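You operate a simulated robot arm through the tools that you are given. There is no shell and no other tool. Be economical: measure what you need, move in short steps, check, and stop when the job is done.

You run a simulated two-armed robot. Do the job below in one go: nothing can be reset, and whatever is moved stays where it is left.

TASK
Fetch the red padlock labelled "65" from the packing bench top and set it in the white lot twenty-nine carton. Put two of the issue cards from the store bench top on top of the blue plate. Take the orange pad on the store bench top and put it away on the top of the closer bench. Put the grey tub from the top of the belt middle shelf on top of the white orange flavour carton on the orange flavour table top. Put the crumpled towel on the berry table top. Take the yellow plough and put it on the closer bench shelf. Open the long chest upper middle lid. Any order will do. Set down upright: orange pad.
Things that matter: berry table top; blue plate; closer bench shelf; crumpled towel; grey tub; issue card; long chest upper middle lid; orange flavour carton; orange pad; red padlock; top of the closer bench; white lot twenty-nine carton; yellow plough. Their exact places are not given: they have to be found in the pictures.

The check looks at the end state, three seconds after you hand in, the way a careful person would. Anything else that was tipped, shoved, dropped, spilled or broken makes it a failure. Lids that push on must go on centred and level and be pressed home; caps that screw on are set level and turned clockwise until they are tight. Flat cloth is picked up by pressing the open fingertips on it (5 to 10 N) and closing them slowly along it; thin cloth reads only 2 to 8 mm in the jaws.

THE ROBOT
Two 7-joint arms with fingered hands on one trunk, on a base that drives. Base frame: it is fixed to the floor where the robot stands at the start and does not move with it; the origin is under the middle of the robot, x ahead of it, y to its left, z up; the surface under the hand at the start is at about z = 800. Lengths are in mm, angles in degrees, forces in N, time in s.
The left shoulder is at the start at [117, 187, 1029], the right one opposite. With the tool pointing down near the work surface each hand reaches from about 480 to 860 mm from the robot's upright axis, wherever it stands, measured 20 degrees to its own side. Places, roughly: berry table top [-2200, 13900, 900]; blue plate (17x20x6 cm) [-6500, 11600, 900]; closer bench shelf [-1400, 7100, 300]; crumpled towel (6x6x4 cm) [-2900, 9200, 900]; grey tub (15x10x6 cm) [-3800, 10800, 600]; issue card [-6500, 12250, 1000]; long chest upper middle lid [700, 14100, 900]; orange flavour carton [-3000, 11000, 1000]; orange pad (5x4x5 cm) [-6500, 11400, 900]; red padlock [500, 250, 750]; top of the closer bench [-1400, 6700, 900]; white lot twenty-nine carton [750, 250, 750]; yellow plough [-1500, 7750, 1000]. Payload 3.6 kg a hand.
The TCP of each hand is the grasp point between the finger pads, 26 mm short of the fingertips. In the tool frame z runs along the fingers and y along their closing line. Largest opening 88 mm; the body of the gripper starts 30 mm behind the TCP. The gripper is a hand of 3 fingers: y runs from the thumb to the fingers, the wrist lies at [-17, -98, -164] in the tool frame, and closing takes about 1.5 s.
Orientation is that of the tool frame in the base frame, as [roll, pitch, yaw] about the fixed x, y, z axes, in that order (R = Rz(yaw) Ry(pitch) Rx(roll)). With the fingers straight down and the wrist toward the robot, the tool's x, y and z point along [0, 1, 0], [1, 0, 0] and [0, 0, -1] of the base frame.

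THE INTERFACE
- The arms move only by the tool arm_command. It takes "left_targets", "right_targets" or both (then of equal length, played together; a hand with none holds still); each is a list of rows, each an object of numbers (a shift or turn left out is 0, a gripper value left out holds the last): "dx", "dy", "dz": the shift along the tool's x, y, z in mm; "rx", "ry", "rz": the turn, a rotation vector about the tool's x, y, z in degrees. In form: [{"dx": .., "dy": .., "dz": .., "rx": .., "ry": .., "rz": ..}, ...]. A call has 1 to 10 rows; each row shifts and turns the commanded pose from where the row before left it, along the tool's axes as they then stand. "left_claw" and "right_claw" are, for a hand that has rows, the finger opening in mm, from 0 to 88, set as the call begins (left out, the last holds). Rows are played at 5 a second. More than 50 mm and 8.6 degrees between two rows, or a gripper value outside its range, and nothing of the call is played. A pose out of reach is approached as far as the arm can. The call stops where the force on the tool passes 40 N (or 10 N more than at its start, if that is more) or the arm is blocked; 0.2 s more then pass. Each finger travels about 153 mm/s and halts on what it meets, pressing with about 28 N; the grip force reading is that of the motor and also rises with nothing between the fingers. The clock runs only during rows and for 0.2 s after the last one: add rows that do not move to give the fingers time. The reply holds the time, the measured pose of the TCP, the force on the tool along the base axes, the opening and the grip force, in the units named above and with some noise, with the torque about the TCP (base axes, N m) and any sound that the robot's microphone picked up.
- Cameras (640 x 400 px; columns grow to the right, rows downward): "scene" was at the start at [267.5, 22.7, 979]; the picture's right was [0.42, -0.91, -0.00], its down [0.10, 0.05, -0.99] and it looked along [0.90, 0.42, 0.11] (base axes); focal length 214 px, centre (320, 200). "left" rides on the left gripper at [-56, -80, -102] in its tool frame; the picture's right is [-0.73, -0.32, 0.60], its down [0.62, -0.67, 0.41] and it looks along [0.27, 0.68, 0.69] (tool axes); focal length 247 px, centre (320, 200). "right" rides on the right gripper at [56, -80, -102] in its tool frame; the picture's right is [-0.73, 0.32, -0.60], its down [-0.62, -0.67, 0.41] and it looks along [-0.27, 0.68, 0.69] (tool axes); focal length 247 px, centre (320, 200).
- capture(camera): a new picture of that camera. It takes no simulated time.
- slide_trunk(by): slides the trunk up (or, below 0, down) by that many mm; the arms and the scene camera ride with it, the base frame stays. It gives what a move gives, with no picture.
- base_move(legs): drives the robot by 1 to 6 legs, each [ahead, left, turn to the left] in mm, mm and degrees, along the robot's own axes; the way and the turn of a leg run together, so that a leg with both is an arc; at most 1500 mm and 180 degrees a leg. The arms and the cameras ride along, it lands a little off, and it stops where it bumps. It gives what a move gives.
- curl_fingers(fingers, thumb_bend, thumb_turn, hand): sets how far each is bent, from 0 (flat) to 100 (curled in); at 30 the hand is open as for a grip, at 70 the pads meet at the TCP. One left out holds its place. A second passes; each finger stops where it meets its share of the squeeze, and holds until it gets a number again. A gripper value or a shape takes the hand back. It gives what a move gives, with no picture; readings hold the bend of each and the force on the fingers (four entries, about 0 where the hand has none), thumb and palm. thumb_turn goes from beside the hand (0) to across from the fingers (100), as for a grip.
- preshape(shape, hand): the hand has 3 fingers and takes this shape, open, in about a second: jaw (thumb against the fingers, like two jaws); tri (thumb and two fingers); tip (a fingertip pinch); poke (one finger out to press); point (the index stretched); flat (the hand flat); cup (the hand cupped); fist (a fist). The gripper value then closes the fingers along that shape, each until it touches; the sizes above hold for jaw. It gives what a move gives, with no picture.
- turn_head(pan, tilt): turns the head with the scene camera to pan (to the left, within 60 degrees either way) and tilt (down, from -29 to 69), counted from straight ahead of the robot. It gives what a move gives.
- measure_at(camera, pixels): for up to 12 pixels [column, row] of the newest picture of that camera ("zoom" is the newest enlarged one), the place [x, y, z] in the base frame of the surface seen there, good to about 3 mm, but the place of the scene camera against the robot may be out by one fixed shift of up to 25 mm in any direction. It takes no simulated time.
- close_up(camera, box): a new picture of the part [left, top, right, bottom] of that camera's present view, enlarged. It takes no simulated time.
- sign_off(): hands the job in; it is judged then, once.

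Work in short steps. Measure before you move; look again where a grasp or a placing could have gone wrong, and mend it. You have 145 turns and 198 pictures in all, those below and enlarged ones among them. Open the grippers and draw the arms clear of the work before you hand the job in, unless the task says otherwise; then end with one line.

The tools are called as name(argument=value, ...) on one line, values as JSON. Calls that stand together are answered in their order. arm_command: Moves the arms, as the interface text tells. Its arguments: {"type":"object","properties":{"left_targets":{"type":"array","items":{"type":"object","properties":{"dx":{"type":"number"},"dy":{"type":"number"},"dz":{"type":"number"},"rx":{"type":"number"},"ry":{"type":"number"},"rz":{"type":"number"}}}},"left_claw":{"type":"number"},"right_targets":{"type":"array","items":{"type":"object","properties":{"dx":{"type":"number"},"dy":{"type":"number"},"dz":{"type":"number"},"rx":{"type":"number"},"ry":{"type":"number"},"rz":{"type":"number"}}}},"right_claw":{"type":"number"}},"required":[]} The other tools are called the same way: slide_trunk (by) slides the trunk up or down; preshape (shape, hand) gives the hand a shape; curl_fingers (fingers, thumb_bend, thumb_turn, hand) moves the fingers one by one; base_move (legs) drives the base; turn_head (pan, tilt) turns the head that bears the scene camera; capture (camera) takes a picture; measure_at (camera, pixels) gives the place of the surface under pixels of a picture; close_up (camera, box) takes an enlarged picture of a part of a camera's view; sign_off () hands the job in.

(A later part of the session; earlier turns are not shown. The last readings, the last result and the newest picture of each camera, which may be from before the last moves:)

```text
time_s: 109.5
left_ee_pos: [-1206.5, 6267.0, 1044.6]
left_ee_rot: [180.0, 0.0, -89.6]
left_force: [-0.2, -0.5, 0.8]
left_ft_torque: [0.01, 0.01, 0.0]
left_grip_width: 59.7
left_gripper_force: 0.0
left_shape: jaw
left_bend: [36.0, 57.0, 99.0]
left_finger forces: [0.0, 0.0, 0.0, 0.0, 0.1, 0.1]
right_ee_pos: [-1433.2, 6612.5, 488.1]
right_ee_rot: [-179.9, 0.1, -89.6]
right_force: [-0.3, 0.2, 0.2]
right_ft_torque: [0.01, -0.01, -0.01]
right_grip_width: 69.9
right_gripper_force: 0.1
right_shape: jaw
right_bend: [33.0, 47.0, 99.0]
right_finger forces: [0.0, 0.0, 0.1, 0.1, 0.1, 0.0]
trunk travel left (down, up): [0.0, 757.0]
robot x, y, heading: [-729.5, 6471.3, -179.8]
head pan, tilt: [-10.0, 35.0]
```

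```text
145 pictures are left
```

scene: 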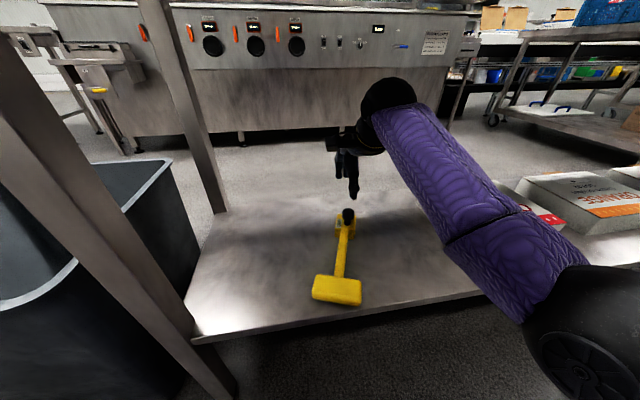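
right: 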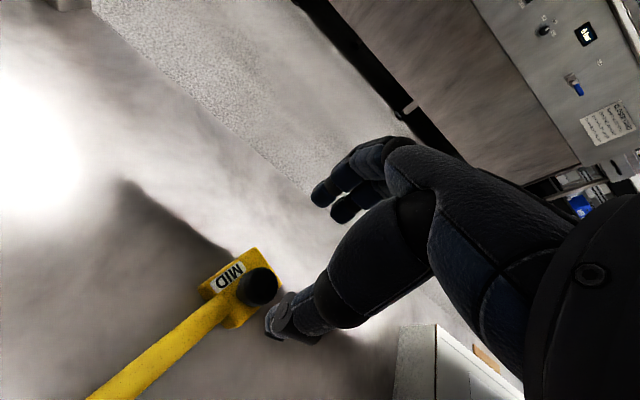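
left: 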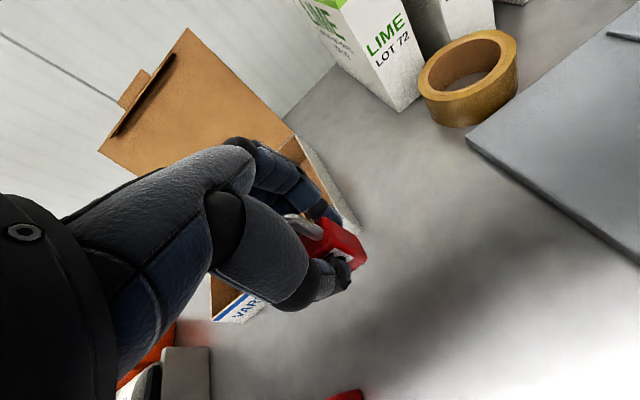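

The plough stands on the shelf with the paddle inside the edge. I back out, raise the trunk and drive along the aisle toward y≈8400.

base_move(legs=[[-440, 0, 0]])

slide_trunk(by=275)

arm_command(right_targets=[{"dz": -45, "dy": -20}, {"dz": -45, "dy": -20}, {"dz": -45, "dy": -20}, {"dz": -45, "dy": -20}, {"dz": -45, "dy": -20}, {"dz": -45, "dy": -20}, {"dz": -45, "dy": -20}, {"dz": -45, "dy": -20}, {"dz": -45, "dy": -20}])

base_move(legs=[[0, 0, -90], [1000, 100, 0], [900, 0, 0]])

turn_head(pan=45, tilt=12)

capture(camera="scene")

turn_head(pan=-5, tilt=5)

capture(camera="scene")

```text
time_s: 112.2
left_ee_pos: [-761.6, 6268.2, 1046.0]
left_ee_rot: [-180.0, 0.0, -89.3]
left_force: [0.2, 0.6, 0.0]
left_ft_torque: [0.01, -0.02, 0.01]
left_grip_width: 59.9
left_gripper_force: 0.1
left_shape: jaw
left_bend: [36.0, 57.0, 99.0]
left_finger forces: [0.1, 0.1, 0.1, 0.0, 0.0, 0.0]
right_ee_pos: [-988.7, 6615.7, 489.2]
right_ee_rot: [-179.8, -0.1, -89.3]
right_force: [-0.1, -0.1, -0.7]
right_ft_torque: [-0.01, -0.04, 0.02]
right_grip_width: 69.8
right_gripper_force: 0.1
right_shape: jaw
right_bend: [33.0, 47.0, 99.0]
right_finger forces: [0.1, 0.0, 0.0, 0.0, 0.1, 0.0]
trunk travel left (down, up): [0.0, 757.0]
robot x, y, heading: [-288.8, 6478.4, -179.2]
head pan, tilt: [-10.0, 35.0]
```

```text
time_s: 115.0
left_ee_pos: [-762.7, 6267.7, 1320.8]
left_ee_rot: [180.0, 0.0, -89.3]
left_force: [-0.4, -1.0, -0.3]
left_ft_torque: [0.02, 0.01, 0.0]
left_grip_width: 59.5
left_gripper_force: 0.1
left_shape: jaw
left_bend: [36.0, 57.0, 99.0]
left_finger forces: [0.0, 0.0, 0.1, 0.0, 0.0, 0.0]
right_ee_pos: [-988.9, 6614.9, 763.0]
right_ee_rot: [-180.0, 0.0, -89.3]
right_force: [0.2, -0.8, 0.9]
right_ft_torque: [0.0, 0.02, -0.05]
right_grip_width: 69.8
right_gripper_force: 0.0
right_shape: jaw
right_bend: [33.0, 47.0, 99.0]
right_finger forces: [0.0, 0.0, 0.0, 0.0, 0.1, 0.0]
trunk travel left (down, up): [-275.0, 482.0]
robot x, y, heading: [-286.9, 6476.4, -179.1]
head pan, tilt: [-10.0, 35.0]
```

```text
time_s: 117.0
left_ee_pos: [-762.2, 6269.5, 1320.3]
left_ee_rot: [-180.0, 0.2, -89.4]
left_force: [0.2, 0.0, -0.6]
left_ft_torque: [0.01, -0.01, 0.0]
left_grip_width: 59.6
left_gripper_force: 0.1
left_shape: jaw
left_bend: [36.0, 57.0, 99.0]
left_finger forces: [0.0, 0.0, 0.0, 0.0, 0.0, 0.0]
right_ee_pos: [-898.8, 6618.4, 1126.9]
right_ee_rot: [-180.0, 0.1, -89.3]
right_force: [0.5, 0.9, -0.5]
right_ft_torque: [0.0, 0.0, 0.02]
right_grip_width: 69.8
right_gripper_force: 0.0
right_shape: jaw
right_bend: [33.0, 47.0, 99.0]
right_finger forces: [0.0, 0.0, 0.0, 0.0, 0.1, 0.0]
right hand out of reach, approached as far as the arm can: row 7, 8, 9
trunk travel left (down, up): [-275.0, 482.0]
robot x, y, heading: [-288.3, 6476.4, -179.2]
head pan, tilt: [-10.0, 35.0]
```

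```text
time_s: 130.4
left_ee_pos: [-591.8, 8871.6, 1320.1]
left_ee_rot: [180.0, -0.1, 178.9]
left_force: [0.3, 0.4, -0.5]
left_ft_torque: [0.01, -0.01, 0.0]
left_grip_width: 59.7
left_gripper_force: 0.1
left_shape: jaw
left_bend: [36.0, 57.0, 99.0]
left_finger forces: [0.1, 0.0, 0.0, 0.0, 0.0, 0.0]
right_ee_pos: [-238.0, 8997.2, 1126.7]
right_ee_rot: [-180.0, 0.1, 178.9]
right_force: [0.0, 0.4, -0.5]
right_ft_torque: [0.03, -0.02, 0.01]
right_grip_width: 69.6
right_gripper_force: 0.0
right_shape: jaw
right_bend: [33.0, 47.0, 99.0]
right_finger forces: [0.0, 0.0, 0.0, 0.0, 0.1, 0.0]
trunk travel left (down, up): [-275.0, 482.0]
robot x, y, heading: [-399.4, 8390.9, 88.9]
head pan, tilt: [-10.0, 35.0]
```

```text
time_s: 131.7
left_ee_pos: [-592.1, 8872.6, 1320.4]
left_ee_rot: [-179.9, 0.0, 179.0]
left_force: [-0.2, 0.3, 0.2]
left_ft_torque: [0.0, -0.03, 0.01]
left_grip_width: 59.8
left_gripper_force: 0.0
left_shape: jaw
left_bend: [36.0, 57.0, 99.0]
left_finger forces: [0.0, 0.1, 0.0, 0.0, 0.1, 0.0]
right_ee_pos: [-237.4, 8998.0, 1126.4]
right_ee_rot: [179.9, 0.1, 179.0]
right_force: [-0.1, 0.2, 0.4]
right_ft_torque: [0.02, 0.02, -0.03]
right_grip_width: 69.8
right_gripper_force: 0.1
right_shape: jaw
right_bend: [33.0, 47.0, 99.0]
right_finger forces: [0.0, 0.0, 0.0, 0.0, 0.0, 0.1]
trunk travel left (down, up): [-275.0, 482.0]
robot x, y, heading: [-397.4, 8389.4, 88.9]
head pan, tilt: [45.0, 12.0]
```

```text
144 pictures are left
```

scene: 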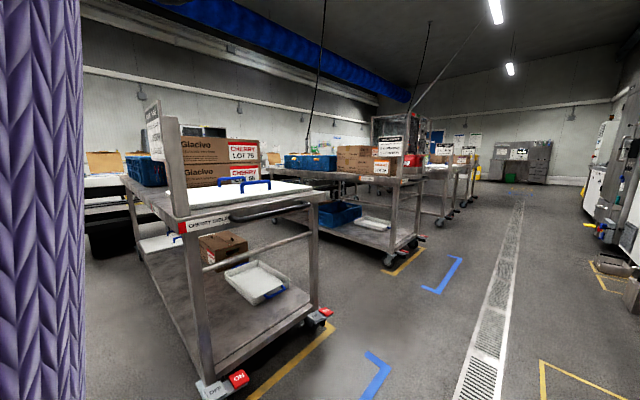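

```text
time_s: 132.9
left_ee_pos: [-592.1, 8871.0, 1319.4]
left_ee_rot: [-180.0, 0.0, 179.1]
left_force: [0.2, -0.6, 0.0]
left_ft_torque: [0.01, -0.02, 0.02]
left_grip_width: 59.7
left_gripper_force: 0.0
left_shape: jaw
left_bend: [36.0, 57.0, 99.0]
left_finger forces: [0.0, 0.0, 0.1, 0.0, 0.0, 0.0]
right_ee_pos: [-237.0, 8997.4, 1126.2]
right_ee_rot: [179.8, 0.1, 179.0]
right_force: [-0.2, 0.0, 1.0]
right_ft_torque: [0.02, 0.0, 0.0]
right_grip_width: 70.0
right_gripper_force: 0.0
right_shape: jaw
right_bend: [33.0, 47.0, 99.0]
right_finger forces: [0.0, 0.0, 0.0, 0.0, 0.0, 0.0]
trunk travel left (down, up): [-275.0, 482.0]
robot x, y, heading: [-401.4, 8394.3, 88.9]
head pan, tilt: [-5.0, 5.0]
```

```text
143 pictures are left
```

scene: 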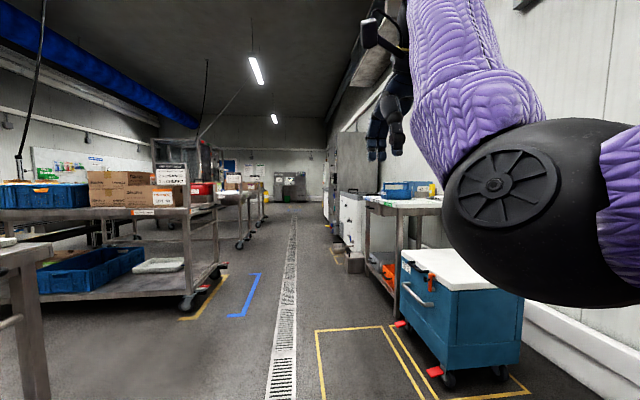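

Trolleys stand in bays to the left. I raise the trunk for an overview toward the far left where the towel and tables are.

slide_trunk(by=400)

turn_head(pan=45, tilt=18)

capture(camera="scene")

close_up(camera="scene", box=[60, 100, 460, 260])

```text
time_s: 136.7
left_ee_pos: [-591.6, 8871.7, 1719.3]
left_ee_rot: [-180.0, 0.1, 179.1]
left_force: [-1.0, 0.1, 0.2]
left_ft_torque: [-0.02, 0.05, -0.03]
left_grip_width: 59.5
left_gripper_force: 0.0
left_shape: jaw
left_bend: [36.0, 57.0, 99.0]
left_finger forces: [0.0, 0.0, 0.0, 0.0, 0.1, 0.0]
right_ee_pos: [-237.7, 8996.7, 1524.5]
right_ee_rot: [179.9, 0.1, 178.9]
right_force: [-0.2, 0.4, -0.3]
right_ft_torque: [-0.02, -0.02, 0.02]
right_grip_width: 69.7
right_gripper_force: 0.1
right_shape: jaw
right_bend: [33.0, 47.0, 99.0]
right_finger forces: [0.0, 0.0, 0.1, 0.0, 0.1, 0.1]
trunk travel left (down, up): [-675.0, 82.0]
robot x, y, heading: [-399.4, 8389.4, 89.2]
head pan, tilt: [-5.0, 5.0]
```

```text
time_s: 137.9
left_ee_pos: [-590.8, 8871.1, 1720.4]
left_ee_rot: [-180.0, 0.1, 179.1]
left_force: [-1.2, -0.3, 0.0]
left_ft_torque: [0.03, 0.02, 0.01]
left_grip_width: 59.6
left_gripper_force: 0.1
left_shape: jaw
left_bend: [36.0, 57.0, 99.0]
left_finger forces: [0.1, 0.0, 0.1, 0.1, 0.1, 0.0]
right_ee_pos: [-238.0, 8997.1, 1526.7]
right_ee_rot: [-180.0, 0.1, 179.0]
right_force: [0.3, 0.0, 1.0]
right_ft_torque: [0.0, -0.01, 0.01]
right_grip_width: 69.8
right_gripper_force: 0.0
right_shape: jaw
right_bend: [33.0, 47.0, 99.0]
right_finger forces: [0.0, 0.0, 0.1, 0.0, 0.0, 0.1]
trunk travel left (down, up): [-675.0, 82.0]
robot x, y, heading: [-400.6, 8391.6, 89.0]
head pan, tilt: [45.0, 18.0]
```

```text
142 pictures are left
```

scene: 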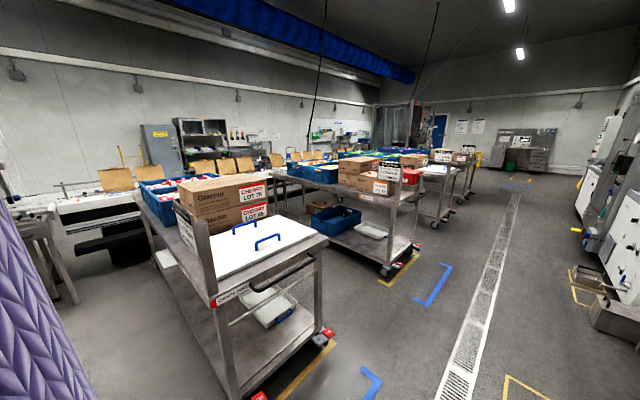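

```text
1.60 times, centred on (260, 180) of scene
```

zoom: 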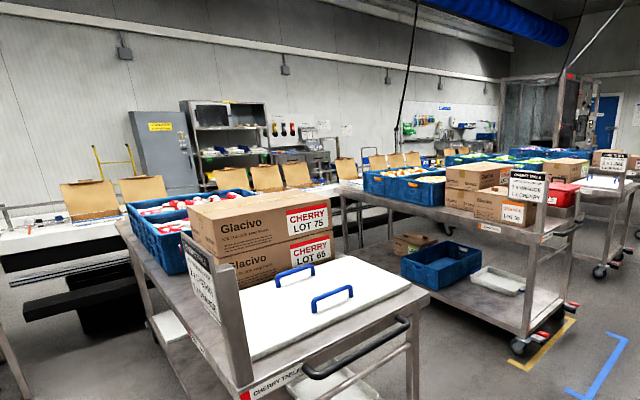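

measure_at(camera="zoom", pixels=[[130, 180], [60, 240], [155, 250], [320, 320], [265, 395], [430, 290], [380, 185], [470, 215], [420, 155], [340, 185], [510, 150], [300, 170]])

measure_at(camera="zoom", pixels=[[225, 130], [165, 150], [460, 120], [590, 120], [600, 215], [620, 165], [530, 345], [100, 290], [30, 235], [370, 100], [540, 80], [0, 380]])

```text
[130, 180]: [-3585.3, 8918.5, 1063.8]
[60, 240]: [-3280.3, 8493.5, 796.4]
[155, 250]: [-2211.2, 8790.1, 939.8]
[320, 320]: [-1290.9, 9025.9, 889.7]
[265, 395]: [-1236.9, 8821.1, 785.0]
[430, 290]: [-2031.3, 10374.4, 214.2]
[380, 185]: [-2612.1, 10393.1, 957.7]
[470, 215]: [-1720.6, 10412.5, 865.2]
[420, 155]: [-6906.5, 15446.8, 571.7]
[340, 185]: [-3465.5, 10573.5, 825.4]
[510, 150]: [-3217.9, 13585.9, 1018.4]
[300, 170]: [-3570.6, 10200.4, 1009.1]
```

```text
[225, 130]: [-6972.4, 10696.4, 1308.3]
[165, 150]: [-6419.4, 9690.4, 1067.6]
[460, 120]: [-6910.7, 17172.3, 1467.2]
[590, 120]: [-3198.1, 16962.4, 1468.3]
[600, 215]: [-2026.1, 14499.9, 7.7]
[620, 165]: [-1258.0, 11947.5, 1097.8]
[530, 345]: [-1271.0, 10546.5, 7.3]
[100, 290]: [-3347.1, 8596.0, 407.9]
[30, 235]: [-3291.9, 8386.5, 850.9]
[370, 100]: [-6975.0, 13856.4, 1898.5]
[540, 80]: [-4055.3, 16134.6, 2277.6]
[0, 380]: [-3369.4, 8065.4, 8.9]
```

The tables lie along x (cherry table y≈8800–9300, orange flavour table y≈10350–11000) with a belt at x≈-3300…-3800. I drive to the bay between those two tables at y≈9830 and turn to face it.

base_move(legs=[[1450, 0, 0], [0, 0, 90]])

turn_head(pan=0, tilt=25)

capture(camera="scene")

```text
time_s: 148.8
left_ee_pos: [-836.2, 9639.9, 1719.8]
left_ee_rot: [-180.0, 0.0, -92.4]
left_force: [0.5, 0.5, 1.0]
left_ft_torque: [0.04, 0.01, 0.03]
left_grip_width: 59.7
left_gripper_force: 0.2
left_shape: jaw
left_bend: [36.0, 57.0, 99.0]
left_finger forces: [0.0, 0.0, 0.0, 0.1, 0.0, 0.1]
right_ee_pos: [-952.1, 9995.9, 1526.4]
right_ee_rot: [179.9, 0.1, -92.5]
right_force: [0.1, 0.6, -0.1]
right_ft_torque: [-0.01, -0.03, -0.02]
right_grip_width: 69.8
right_gripper_force: 0.0
right_shape: jaw
right_bend: [33.0, 47.0, 99.0]
right_finger forces: [0.0, 0.0, 0.1, 0.0, 0.0, 0.0]
trunk travel left (down, up): [-675.0, 82.0]
robot x, y, heading: [-348.1, 9819.2, 177.8]
head pan, tilt: [45.0, 18.0]
```

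```text
time_s: 149.9
left_ee_pos: [-836.2, 9639.5, 1720.4]
left_ee_rot: [-180.0, -0.1, -92.5]
left_force: [0.9, -0.9, 0.0]
left_ft_torque: [-0.02, 0.02, -0.01]
left_grip_width: 59.7
left_gripper_force: 0.1
left_shape: jaw
left_bend: [36.0, 57.0, 99.0]
left_finger forces: [0.0, 0.1, 0.0, 0.1, 0.1, 0.0]
right_ee_pos: [-953.6, 9996.1, 1527.7]
right_ee_rot: [180.0, 0.0, -92.4]
right_force: [-0.4, -0.3, 0.6]
right_ft_torque: [0.0, 0.07, 0.03]
right_grip_width: 69.8
right_gripper_force: 0.0
right_shape: jaw
right_bend: [33.0, 47.0, 99.0]
right_finger forces: [0.0, 0.0, 0.0, 0.0, 0.0, 0.1]
trunk travel left (down, up): [-675.0, 82.0]
robot x, y, heading: [-351.0, 9819.7, 177.7]
head pan, tilt: [0.0, 25.0]
```

```text
140 pictures are left
```

scene: 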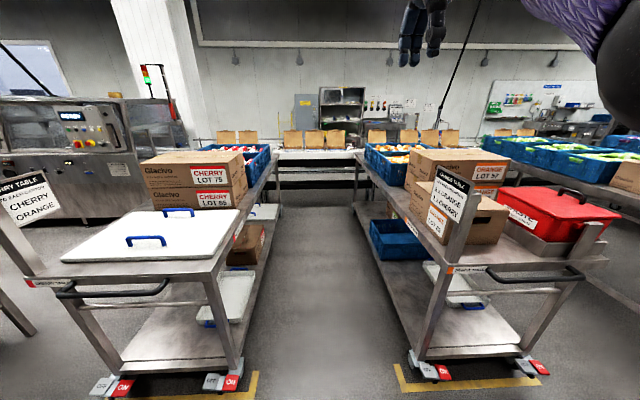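

measure_at(camera="scene", pixels=[[215, 352], [262, 385], [240, 225], [272, 165], [415, 352], [375, 195], [360, 158], [310, 160], [355, 205], [440, 265], [330, 350], [258, 285]])

close_up(camera="scene", box=[180, 120, 460, 280])

```text
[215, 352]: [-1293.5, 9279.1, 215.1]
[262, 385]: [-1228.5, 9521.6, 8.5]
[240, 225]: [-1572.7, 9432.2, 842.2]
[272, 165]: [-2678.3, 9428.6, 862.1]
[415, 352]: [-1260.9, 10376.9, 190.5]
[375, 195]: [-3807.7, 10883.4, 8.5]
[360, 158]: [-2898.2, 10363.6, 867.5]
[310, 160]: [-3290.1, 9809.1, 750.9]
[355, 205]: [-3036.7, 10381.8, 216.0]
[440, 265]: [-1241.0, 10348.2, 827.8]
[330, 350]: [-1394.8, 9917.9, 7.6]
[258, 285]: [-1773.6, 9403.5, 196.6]
```

```text
2.29 times, centred on (320, 200) of scene
```

zoom: 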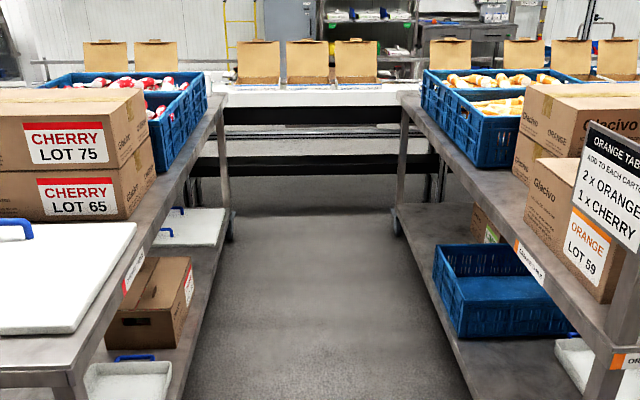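

The bay is free between y≈9430 and 10350 up to the belt at x≈-3290. I drive in along its middle to x≈-2400 and look left.

base_move(legs=[[1000, 0, 0], [1050, 0, 2]])

turn_head(pan=40, tilt=35)

capture(camera="scene")

turn_head(pan=-35, tilt=35)

capture(camera="scene")

```text
time_s: 160.1
left_ee_pos: [-2867.9, 9670.0, 1719.8]
left_ee_rot: [180.0, 0.0, -89.6]
left_force: [-0.6, -0.8, 0.1]
left_ft_torque: [-0.01, 0.02, 0.0]
left_grip_width: 59.8
left_gripper_force: 0.0
left_shape: jaw
left_bend: [36.0, 57.0, 99.0]
left_finger forces: [0.1, 0.0, 0.1, 0.1, 0.0, 0.1]
right_ee_pos: [-3003.0, 10021.5, 1525.9]
right_ee_rot: [179.9, 0.1, -89.6]
right_force: [0.6, 0.5, -0.8]
right_ft_torque: [-0.03, -0.01, 0.0]
right_grip_width: 69.6
right_gripper_force: 0.0
right_shape: jaw
right_bend: [33.0, 47.0, 99.0]
right_finger forces: [0.0, 0.0, 0.0, 0.0, 0.0, 0.1]
trunk travel left (down, up): [-675.0, 82.0]
robot x, y, heading: [-2390.1, 9876.5, -179.5]
head pan, tilt: [0.0, 25.0]
```

```text
time_s: 161.2
left_ee_pos: [-2866.7, 9671.9, 1720.7]
left_ee_rot: [-179.9, 0.1, -89.5]
left_force: [-0.1, 0.4, 0.1]
left_ft_torque: [0.05, 0.01, 0.02]
left_grip_width: 59.9
left_gripper_force: 0.1
left_shape: jaw
left_bend: [36.0, 57.0, 99.0]
left_finger forces: [0.0, 0.1, 0.0, 0.0, 0.1, 0.0]
right_ee_pos: [-3001.9, 10021.9, 1527.0]
right_ee_rot: [179.9, 0.2, -89.5]
right_force: [1.0, -0.8, 0.9]
right_ft_torque: [0.01, -0.02, 0.01]
right_grip_width: 69.7
right_gripper_force: 0.0
right_shape: jaw
right_bend: [33.0, 47.0, 99.0]
right_finger forces: [0.0, 0.0, 0.0, 0.0, 0.0, 0.0]
trunk travel left (down, up): [-675.0, 82.0]
robot x, y, heading: [-2391.1, 9874.0, -179.3]
head pan, tilt: [40.0, 35.0]
```

```text
138 pictures are left
```

scene: 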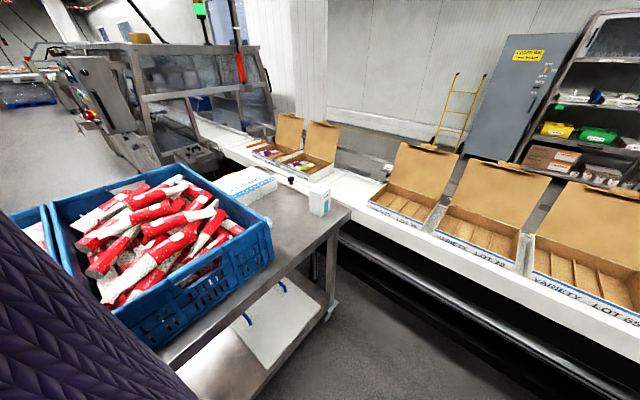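

```text
time_s: 162.7
left_ee_pos: [-2867.2, 9670.9, 1720.9]
left_ee_rot: [-179.9, 0.0, -89.6]
left_force: [0.4, 0.4, -1.3]
left_ft_torque: [-0.02, 0.01, 0.02]
left_grip_width: 59.7
left_gripper_force: 0.0
left_shape: jaw
left_bend: [36.0, 57.0, 99.0]
left_finger forces: [0.1, 0.0, 0.0, 0.0, 0.0, 0.0]
right_ee_pos: [-3002.8, 10020.8, 1526.0]
right_ee_rot: [179.9, 0.0, -89.6]
right_force: [0.2, 0.5, 1.2]
right_ft_torque: [-0.02, -0.01, -0.01]
right_grip_width: 69.7
right_gripper_force: 0.0
right_shape: jaw
right_bend: [33.0, 47.0, 99.0]
right_finger forces: [0.1, 0.1, 0.1, 0.0, 0.0, 0.0]
trunk travel left (down, up): [-675.0, 82.0]
robot x, y, heading: [-2389.9, 9877.3, -179.4]
head pan, tilt: [-35.0, 35.0]
```

```text
137 pictures are left
```

scene: 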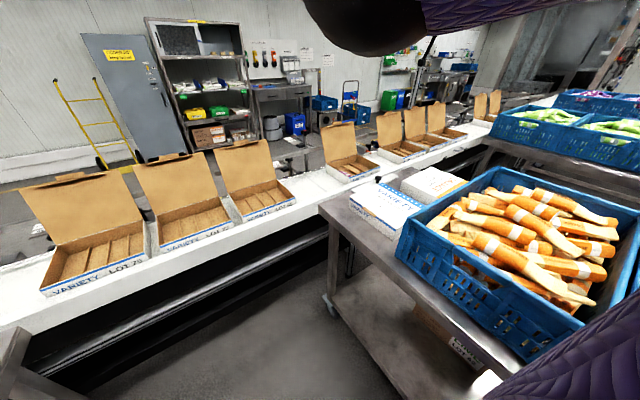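

I enlarge the cherry-table end and then the orange-table end with the two white cartons.

close_up(camera="scene", box=[320, 140, 520, 260])

measure_at(camera="zoom", pixels=[[190, 190], [370, 140], [300, 130], [440, 120], [110, 170], [210, 140], [300, 180], [30, 200], [310, 210], [420, 90], [260, 110], [360, 85]])

turn_head(pan=45, tilt=38)

close_up(camera="scene", box=[220, 120, 420, 260])

```text
3.20 times, centred on (420, 200) of scene
```

zoom: 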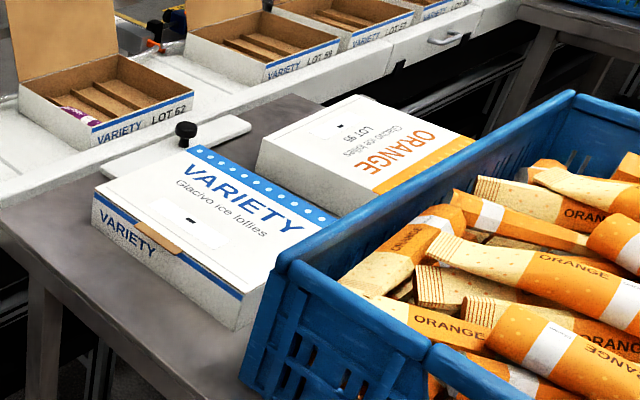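

```text
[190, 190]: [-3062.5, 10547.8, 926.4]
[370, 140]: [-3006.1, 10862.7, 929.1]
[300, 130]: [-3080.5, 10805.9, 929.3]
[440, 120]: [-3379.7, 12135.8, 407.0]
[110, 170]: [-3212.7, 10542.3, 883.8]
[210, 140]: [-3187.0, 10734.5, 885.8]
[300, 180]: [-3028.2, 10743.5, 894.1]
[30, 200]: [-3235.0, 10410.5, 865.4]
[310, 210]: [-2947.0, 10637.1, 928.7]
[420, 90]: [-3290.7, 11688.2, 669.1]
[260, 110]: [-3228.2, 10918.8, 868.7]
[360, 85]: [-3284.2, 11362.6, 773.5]
```

```text
time_s: 164.2
left_ee_pos: [-2867.5, 9669.7, 1720.2]
left_ee_rot: [180.0, 0.0, -89.5]
left_force: [-0.3, 0.1, 0.5]
left_ft_torque: [-0.03, 0.0, 0.03]
left_grip_width: 59.8
left_gripper_force: 0.0
left_shape: jaw
left_bend: [36.0, 57.0, 99.0]
left_finger forces: [0.0, 0.1, 0.0, 0.0, 0.0, 0.1]
right_ee_pos: [-3002.5, 10022.3, 1527.4]
right_ee_rot: [179.9, 0.0, -89.6]
right_force: [0.1, 0.1, 0.0]
right_ft_torque: [-0.02, 0.0, 0.02]
right_grip_width: 69.6
right_gripper_force: 0.0
right_shape: jaw
right_bend: [33.0, 47.0, 99.0]
right_finger forces: [0.0, 0.0, 0.0, 0.1, 0.0, 0.0]
trunk travel left (down, up): [-675.0, 82.0]
robot x, y, heading: [-2391.4, 9877.9, -179.7]
head pan, tilt: [45.0, 38.0]
```

```text
2.86 times, centred on (320, 190) of scene
```

zoom: 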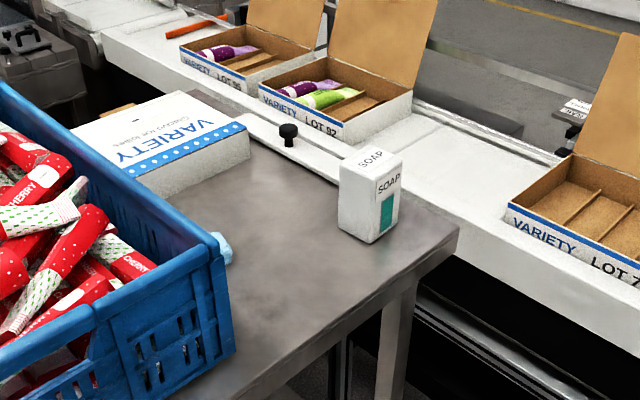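

A pale blue bit of cloth shows behind the crate at (225,248) in the zoom: that is the crumpled towel. I measure it and its surroundings.

measure_at(camera="zoom", pixels=[[225, 245], [230, 255], [220, 236], [215, 250], [240, 300], [190, 225], [360, 165], [345, 230], [120, 140], [240, 390], [455, 225], [200, 160]])

capture(camera="left")

```text
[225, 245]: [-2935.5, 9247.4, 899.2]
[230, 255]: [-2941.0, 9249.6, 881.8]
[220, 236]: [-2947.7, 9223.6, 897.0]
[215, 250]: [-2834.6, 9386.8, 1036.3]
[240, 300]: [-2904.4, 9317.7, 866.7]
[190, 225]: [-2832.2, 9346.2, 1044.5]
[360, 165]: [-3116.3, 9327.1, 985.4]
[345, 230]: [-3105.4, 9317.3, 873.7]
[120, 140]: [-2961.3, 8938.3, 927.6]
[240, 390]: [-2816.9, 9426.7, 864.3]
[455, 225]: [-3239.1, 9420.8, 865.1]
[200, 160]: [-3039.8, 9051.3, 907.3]
```

```text
134 pictures are left
```

left: 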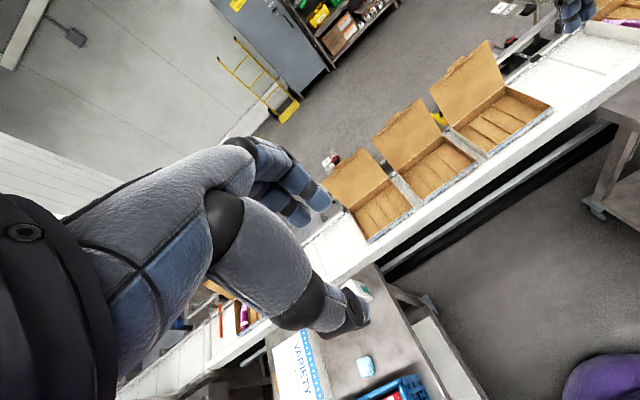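

The towel lies near [-2925,9225] about 90 mm west of the crate. I drive ahead 370 mm, turn to face the cherry table and look with the cameras.

base_move(legs=[[370, 0, 0], [0, 0, 90]])

slide_trunk(by=-300)

turn_head(pan=-15, tilt=40)

capture(camera="scene")

capture(camera="right")

```text
time_s: 170.3
left_ee_pos: [-2552.8, 9396.3, 1720.7]
left_ee_rot: [180.0, -0.1, 0.0]
left_force: [-0.3, 0.1, -0.1]
left_ft_torque: [0.0, 0.01, 0.02]
left_grip_width: 59.7
left_gripper_force: 0.1
left_shape: jaw
left_bend: [36.0, 57.0, 99.0]
left_finger forces: [0.1, 0.0, 0.0, 0.0, 0.0, 0.0]
right_ee_pos: [-2903.9, 9263.2, 1526.2]
right_ee_rot: [179.9, 0.0, -0.1]
right_force: [-0.9, 0.4, -0.6]
right_ft_torque: [0.04, 0.01, 0.0]
right_grip_width: 69.8
right_gripper_force: 0.0
right_shape: jaw
right_bend: [33.0, 47.0, 99.0]
right_finger forces: [0.1, 0.0, 0.0, 0.1, 0.1, 0.0]
trunk travel left (down, up): [-675.0, 82.0]
robot x, y, heading: [-2754.7, 9870.7, -90.2]
head pan, tilt: [45.0, 38.0]
```

```text
time_s: 173.3
left_ee_pos: [-2552.2, 9396.3, 1420.5]
left_ee_rot: [179.9, 0.0, -0.2]
left_force: [0.4, 0.9, -0.5]
left_ft_torque: [0.01, 0.0, -0.01]
left_grip_width: 59.9
left_gripper_force: 0.0
left_shape: jaw
left_bend: [36.0, 57.0, 99.0]
left_finger forces: [0.0, 0.0, 0.0, 0.0, 0.1, 0.0]
right_ee_pos: [-2902.7, 9265.0, 1227.6]
right_ee_rot: [179.8, 0.0, 0.0]
right_force: [-0.4, -0.6, -0.1]
right_ft_torque: [-0.04, -0.04, 0.02]
right_grip_width: 69.7
right_gripper_force: 0.0
right_shape: jaw
right_bend: [33.0, 47.0, 99.0]
right_finger forces: [0.0, 0.1, 0.1, 0.0, 0.0, 0.1]
trunk travel left (down, up): [-375.0, 382.0]
robot x, y, heading: [-2756.9, 9874.7, -89.8]
head pan, tilt: [45.0, 38.0]
```

```text
time_s: 174.6
left_ee_pos: [-2551.6, 9394.7, 1420.1]
left_ee_rot: [180.0, 0.0, 0.0]
left_force: [0.5, -0.2, 0.0]
left_ft_torque: [0.0, 0.07, 0.03]
left_grip_width: 59.8
left_gripper_force: 0.0
left_shape: jaw
left_bend: [36.0, 57.0, 99.0]
left_finger forces: [0.0, 0.1, 0.0, 0.0, 0.0, 0.1]
right_ee_pos: [-2903.7, 9263.3, 1226.5]
right_ee_rot: [179.8, 0.0, -0.1]
right_force: [-0.5, 0.8, 0.1]
right_ft_torque: [0.01, 0.02, 0.02]
right_grip_width: 69.6
right_gripper_force: 0.1
right_shape: jaw
right_bend: [33.0, 47.0, 99.0]
right_finger forces: [0.0, 0.0, 0.0, 0.1, 0.0, 0.0]
trunk travel left (down, up): [-375.0, 382.0]
robot x, y, heading: [-2757.2, 9870.9, -89.9]
head pan, tilt: [-15.0, 40.0]
```

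```text
133 pictures are left
```

scene: 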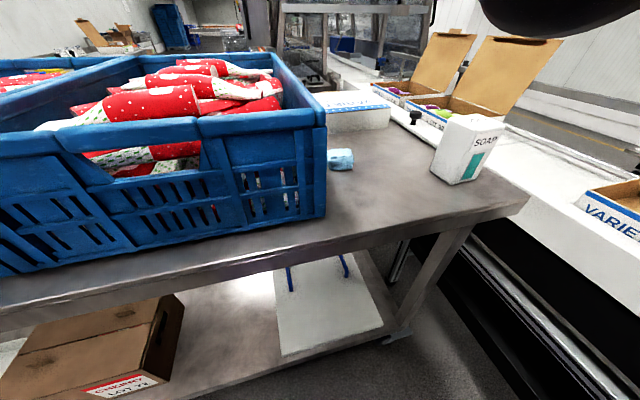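

```text
132 pictures are left
```

right: 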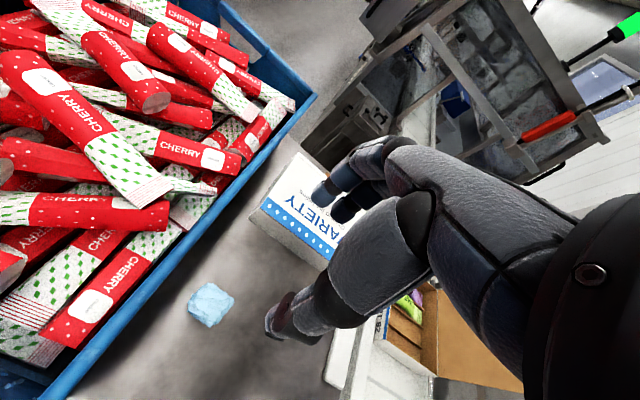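

measure_at(camera="right", pixels=[[210, 300], [190, 300], [232, 297], [212, 284], [210, 325], [200, 310], [310, 100], [220, 250], [150, 320], [265, 210], [175, 330], [225, 320]])

close_up(camera="right", box=[130, 220, 330, 360])

```text
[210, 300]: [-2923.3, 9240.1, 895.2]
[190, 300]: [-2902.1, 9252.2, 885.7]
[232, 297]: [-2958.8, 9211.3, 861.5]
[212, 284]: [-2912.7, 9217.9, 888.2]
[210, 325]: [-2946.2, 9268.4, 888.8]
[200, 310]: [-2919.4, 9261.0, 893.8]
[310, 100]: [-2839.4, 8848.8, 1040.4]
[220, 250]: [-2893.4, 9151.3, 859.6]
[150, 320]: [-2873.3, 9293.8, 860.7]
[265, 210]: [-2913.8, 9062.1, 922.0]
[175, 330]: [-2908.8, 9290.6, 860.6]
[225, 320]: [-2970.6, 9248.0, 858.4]
```

```text
2.86 times, centred on (230, 290) of right
```

zoom: 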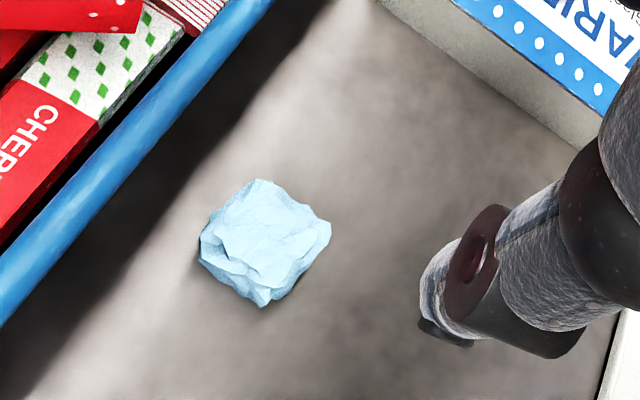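

The towel is centred at about [-2928,9242], top 895, table 860. I centre the right hand, yaw it 24° so the wrist camera swings away from the crate, and come down to z≈1000.

arm_command(right_targets=[{"dx": -27, "dy": 22}, {"rz": -8}, {"rz": -8}, {"rz": -8}, {"dz": 45}, {"dz": 45}, {"dz": 45}, {"dz": 45}, {"dz": 45}, {}], right_claw=88)

capture(camera="right")

capture(camera="scene")

```text
time_s: 176.8
left_ee_pos: [-2551.7, 9394.8, 1420.4]
left_ee_rot: [-180.0, 0.2, 0.0]
left_force: [0.1, 0.9, 0.2]
left_ft_torque: [0.0, 0.0, 0.0]
left_grip_width: 59.8
left_gripper_force: 0.0
left_shape: jaw
left_bend: [36.0, 57.0, 99.0]
left_finger forces: [0.1, 0.0, 0.0, 0.0, 0.0, 0.1]
right_ee_pos: [-2929.6, 9242.9, 1001.5]
right_ee_rot: [179.9, 0.1, 24.0]
right_force: [-0.5, 0.4, 0.2]
right_ft_torque: [0.02, 0.0, -0.01]
right_grip_width: 87.8
right_gripper_force: 0.0
right_shape: jaw
right_bend: [30.0, 30.0, 98.0]
right_finger forces: [0.1, 0.0, 0.0, 0.1, 0.1, 0.1]
trunk travel left (down, up): [-375.0, 382.0]
robot x, y, heading: [-2753.2, 9869.3, -90.0]
head pan, tilt: [-15.0, 40.0]
```

```text
130 pictures are left
```

right: 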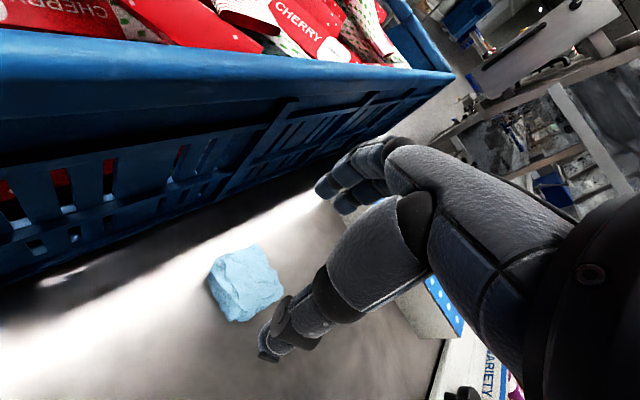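

```text
129 pictures are left
```

scene: 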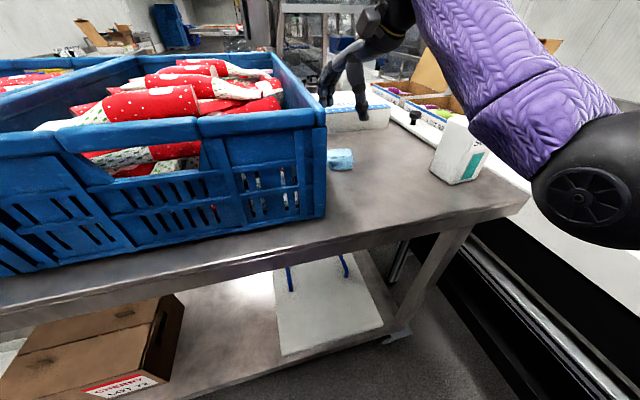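

I check the forearm's clearance over the soap box and re-measure the towel.

measure_at(camera="scene", pixels=[[480, 120], [530, 140], [450, 60], [590, 190], [470, 118], [490, 130]])

measure_at(camera="right", pixels=[[245, 280], [212, 280], [280, 290], [250, 250], [230, 318], [255, 315], [150, 210], [300, 150]])

```text
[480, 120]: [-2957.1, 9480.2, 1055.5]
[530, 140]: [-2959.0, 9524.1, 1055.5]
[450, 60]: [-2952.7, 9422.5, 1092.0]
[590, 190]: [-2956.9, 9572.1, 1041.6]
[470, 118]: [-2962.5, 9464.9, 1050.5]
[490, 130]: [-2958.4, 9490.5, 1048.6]
```

```text
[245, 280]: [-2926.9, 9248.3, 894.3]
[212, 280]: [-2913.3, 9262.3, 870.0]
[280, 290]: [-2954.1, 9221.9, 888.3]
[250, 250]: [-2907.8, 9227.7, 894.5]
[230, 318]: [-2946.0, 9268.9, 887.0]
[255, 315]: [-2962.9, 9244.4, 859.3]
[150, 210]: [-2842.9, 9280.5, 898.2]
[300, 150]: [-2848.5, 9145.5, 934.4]
```

The forearm is clear of the soap and the towel is centred under the hand. I lower to 888 and close slowly.

arm_command(right_targets=[{"dz": 40}, {"dz": 40}, {"dz": 20}, {"dz": 12}, {}])

arm_command(right_targets=[{}, {}, {}, {}, {}, {}, {}, {}, {}], right_claw=0)

capture(camera="right")

```text
time_s: 178.0
left_ee_pos: [-2551.8, 9395.8, 1420.0]
left_ee_rot: [180.0, -0.1, -0.1]
left_force: [-0.2, 0.0, -0.1]
left_ft_torque: [0.0, 0.0, -0.02]
left_grip_width: 59.4
left_gripper_force: 0.0
left_shape: jaw
left_bend: [36.0, 57.0, 99.0]
left_finger forces: [0.0, 0.1, 0.1, 0.0, 0.0, 0.1]
right_ee_pos: [-2930.2, 9242.6, 889.4]
right_ee_rot: [180.0, 0.1, 23.9]
right_force: [0.2, -0.8, -0.3]
right_ft_torque: [0.01, -0.01, -0.02]
right_grip_width: 87.8
right_gripper_force: 0.1
right_shape: jaw
right_bend: [30.0, 30.0, 98.0]
right_finger forces: [0.1, 0.0, 0.0, 0.0, 0.0, 0.0]
trunk travel left (down, up): [-375.0, 382.0]
robot x, y, heading: [-2754.6, 9874.0, -90.0]
head pan, tilt: [-15.0, 40.0]
```

```text
time_s: 180.0
left_ee_pos: [-2551.1, 9395.4, 1419.8]
left_ee_rot: [-180.0, -0.1, 0.0]
left_force: [0.3, -0.2, 0.0]
left_ft_torque: [-0.01, 0.02, 0.02]
left_grip_width: 60.0
left_gripper_force: 0.1
left_shape: jaw
left_bend: [36.0, 57.0, 99.0]
left_finger forces: [0.1, 0.0, 0.1, 0.0, 0.0, 0.1]
right_ee_pos: [-2929.8, 9242.5, 890.9]
right_ee_rot: [179.9, 0.1, 23.8]
right_force: [0.0, -3.3, 4.8]
right_ft_torque: [-0.09, -0.16, -0.07]
right_grip_width: 40.9
right_gripper_force: 28.0
right_shape: jaw
right_bend: [55.0, 53.0, 100.0]
right_finger forces: [27.3, 4.8, 0.0, 0.0, 30.6, 0.1]
trunk travel left (down, up): [-375.0, 382.0]
robot x, y, heading: [-2756.3, 9870.8, -89.9]
head pan, tilt: [-15.0, 40.0]
```

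```text
128 pictures are left
```

right: 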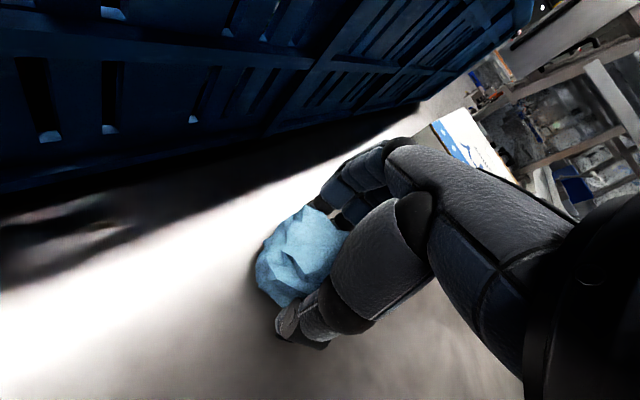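

The towel is gripped (41 mm, 28 N). I lift it clear, undo the yaw and verify.

arm_command(right_targets=[{"dz": -25}, {"dz": -45}, {"dz": -45}, {"dz": -45}, {"dz": -45}, {"dz": -45}, {"dz": -45}, {"rz": 8}, {"rz": 8}, {"rz": 8}])

capture(camera="right")

```text
time_s: 182.2
left_ee_pos: [-2552.6, 9396.0, 1420.8]
left_ee_rot: [-180.0, 0.1, 0.0]
left_force: [-0.1, 0.0, 0.2]
left_ft_torque: [0.01, 0.0, 0.03]
left_grip_width: 59.7
left_gripper_force: 0.1
left_shape: jaw
left_bend: [36.0, 57.0, 99.0]
left_finger forces: [0.1, 0.1, 0.0, 0.1, 0.1, 0.0]
right_ee_pos: [-2929.2, 9241.6, 1184.6]
right_ee_rot: [179.8, 0.1, -0.3]
right_force: [0.2, 0.7, -0.4]
right_ft_torque: [-0.03, -0.01, 0.04]
right_grip_width: 41.2
right_gripper_force: 28.5
right_shape: jaw
right_bend: [55.0, 53.0, 100.0]
right_finger forces: [21.6, 7.7, 0.0, 0.1, 29.5, 0.0]
trunk travel left (down, up): [-375.0, 382.0]
robot x, y, heading: [-2753.4, 9876.5, -90.2]
head pan, tilt: [-15.0, 40.0]
```

```text
127 pictures are left
```

right: 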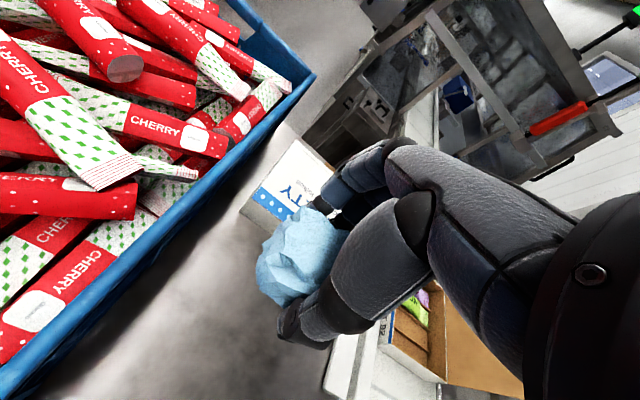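

The towel is held well. I raise the trunk, leave the bay eastward and drive up the aisle to y≈12900.

slide_trunk(by=200)

base_move(legs=[[0, 0, 90], [1200, 0, 0], [1150, 0, 0], [0, 0, 90], [1500, 0, 0], [1500, 0, 0]])

turn_head(pan=0, tilt=18)

capture(camera="scene")

turn_head(pan=55, tilt=18)

capture(camera="scene")

```text
time_s: 184.4
left_ee_pos: [-2553.1, 9395.1, 1620.1]
left_ee_rot: [-180.0, 0.1, -0.1]
left_force: [-0.4, 0.4, -0.3]
left_ft_torque: [0.03, -0.01, 0.02]
left_grip_width: 59.9
left_gripper_force: 0.1
left_shape: jaw
left_bend: [36.0, 57.0, 99.0]
left_finger forces: [0.1, 0.0, 0.0, 0.1, 0.1, 0.0]
right_ee_pos: [-2930.8, 9242.7, 1384.5]
right_ee_rot: [-180.0, 0.1, -0.1]
right_force: [-0.2, -0.3, -0.3]
right_ft_torque: [-0.02, -0.02, -0.03]
right_grip_width: 41.1
right_gripper_force: 27.9
right_shape: jaw
right_bend: [55.0, 53.0, 100.0]
right_finger forces: [21.3, 7.9, 0.0, 0.0, 29.4, 0.0]
trunk travel left (down, up): [-575.0, 182.0]
robot x, y, heading: [-2754.0, 9874.2, -90.0]
head pan, tilt: [-15.0, 40.0]
```

```text
time_s: 217.7
left_ee_pos: [-494.7, 13400.4, 1619.4]
left_ee_rot: [-179.9, -0.1, 177.6]
left_force: [-0.2, -0.7, -0.5]
left_ft_torque: [0.02, 0.0, 0.03]
left_grip_width: 59.9
left_gripper_force: 0.0
left_shape: jaw
left_bend: [36.0, 57.0, 99.0]
left_finger forces: [0.0, 0.1, 0.0, 0.0, 0.0, 0.0]
right_ee_pos: [-110.3, 13537.6, 1385.5]
right_ee_rot: [179.9, 0.0, 177.5]
right_force: [-0.7, -0.1, -0.8]
right_ft_torque: [0.01, 0.04, -0.02]
right_grip_width: 40.5
right_gripper_force: 27.6
right_shape: jaw
right_bend: [56.0, 53.0, 100.0]
right_finger forces: [20.3, 8.0, 0.0, 0.0, 28.6, 0.0]
trunk travel left (down, up): [-575.0, 182.0]
robot x, y, heading: [-310.9, 12912.2, 87.8]
head pan, tilt: [-15.0, 40.0]
```

```text
time_s: 218.6
left_ee_pos: [-493.0, 13400.2, 1621.0]
left_ee_rot: [180.0, 0.1, 177.6]
left_force: [-0.1, -0.2, -0.9]
left_ft_torque: [-0.02, 0.05, 0.01]
left_grip_width: 59.8
left_gripper_force: 0.0
left_shape: jaw
left_bend: [36.0, 57.0, 99.0]
left_finger forces: [0.0, 0.0, 0.0, 0.0, 0.1, 0.0]
right_ee_pos: [-110.0, 13536.1, 1384.7]
right_ee_rot: [179.9, 0.0, 177.5]
right_force: [-0.5, -0.4, -0.3]
right_ft_torque: [-0.03, -0.03, 0.01]
right_grip_width: 40.7
right_gripper_force: 27.9
right_shape: jaw
right_bend: [56.0, 53.0, 100.0]
right_finger forces: [20.4, 8.0, 0.0, 0.0, 28.5, 0.1]
trunk travel left (down, up): [-575.0, 182.0]
robot x, y, heading: [-310.4, 12911.8, 87.6]
head pan, tilt: [0.0, 18.0]
```

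```text
126 pictures are left
```

scene: 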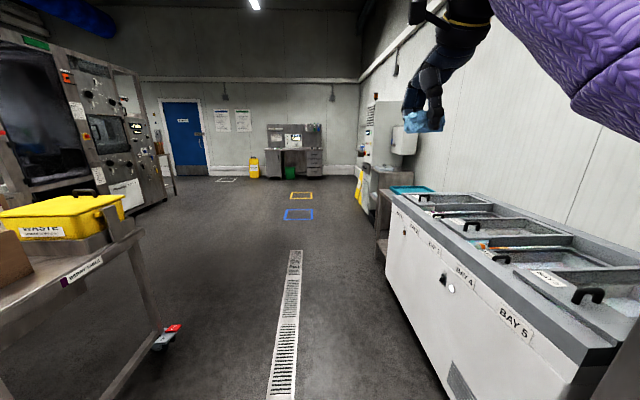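

```text
time_s: 219.8
left_ee_pos: [-494.4, 13398.9, 1619.7]
left_ee_rot: [-180.0, 0.0, 177.7]
left_force: [0.1, 0.2, 0.0]
left_ft_torque: [-0.01, 0.02, 0.01]
left_grip_width: 59.7
left_gripper_force: 0.0
left_shape: jaw
left_bend: [36.0, 57.0, 99.0]
left_finger forces: [0.0, 0.0, 0.0, 0.0, 0.1, 0.1]
right_ee_pos: [-110.4, 13536.5, 1385.0]
right_ee_rot: [179.9, 0.1, 177.5]
right_force: [0.3, -0.7, -0.1]
right_ft_torque: [0.02, 0.0, -0.02]
right_grip_width: 40.6
right_gripper_force: 28.2
right_shape: jaw
right_bend: [56.0, 53.0, 100.0]
right_finger forces: [20.4, 7.9, 0.0, 0.0, 28.6, 0.1]
trunk travel left (down, up): [-575.0, 182.0]
robot x, y, heading: [-311.4, 12913.9, 87.5]
head pan, tilt: [55.0, 18.0]
```

```text
125 pictures are left
```

scene: 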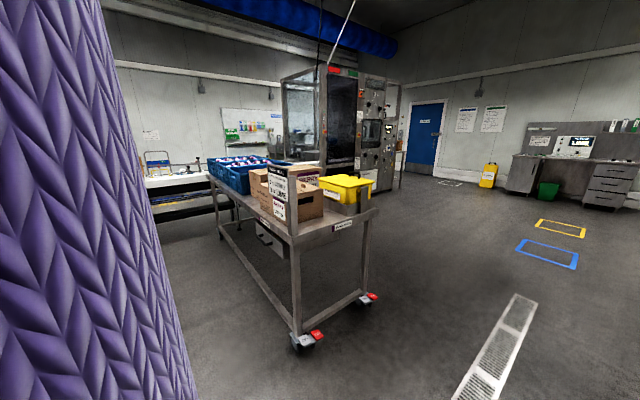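

The berry table stands to the left and the long chest to the right. I enlarge the berry table's top to find free room for the towel.

close_up(camera="scene", box=[190, 140, 400, 260])

measure_at(camera="zoom", pixels=[[310, 290], [550, 210], [100, 130], [200, 190], [440, 225], [300, 260], [250, 210], [540, 190], [455, 240], [60, 105], [120, 145], [400, 230]])

```text
3.05 times, centred on (295, 200) of scene
```

zoom: 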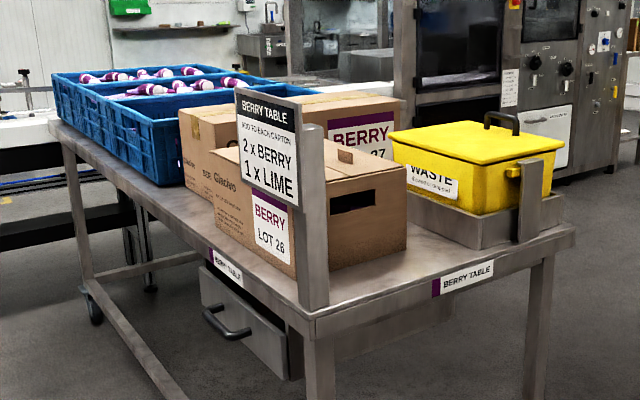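

```text
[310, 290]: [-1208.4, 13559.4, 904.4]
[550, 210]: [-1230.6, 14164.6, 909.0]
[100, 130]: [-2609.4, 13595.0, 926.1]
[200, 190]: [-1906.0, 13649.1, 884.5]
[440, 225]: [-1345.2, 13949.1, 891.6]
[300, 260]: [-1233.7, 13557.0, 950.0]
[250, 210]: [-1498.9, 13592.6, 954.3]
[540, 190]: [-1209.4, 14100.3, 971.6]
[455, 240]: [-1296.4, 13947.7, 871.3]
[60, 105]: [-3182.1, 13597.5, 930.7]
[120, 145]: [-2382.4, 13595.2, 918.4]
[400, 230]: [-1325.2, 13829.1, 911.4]
```

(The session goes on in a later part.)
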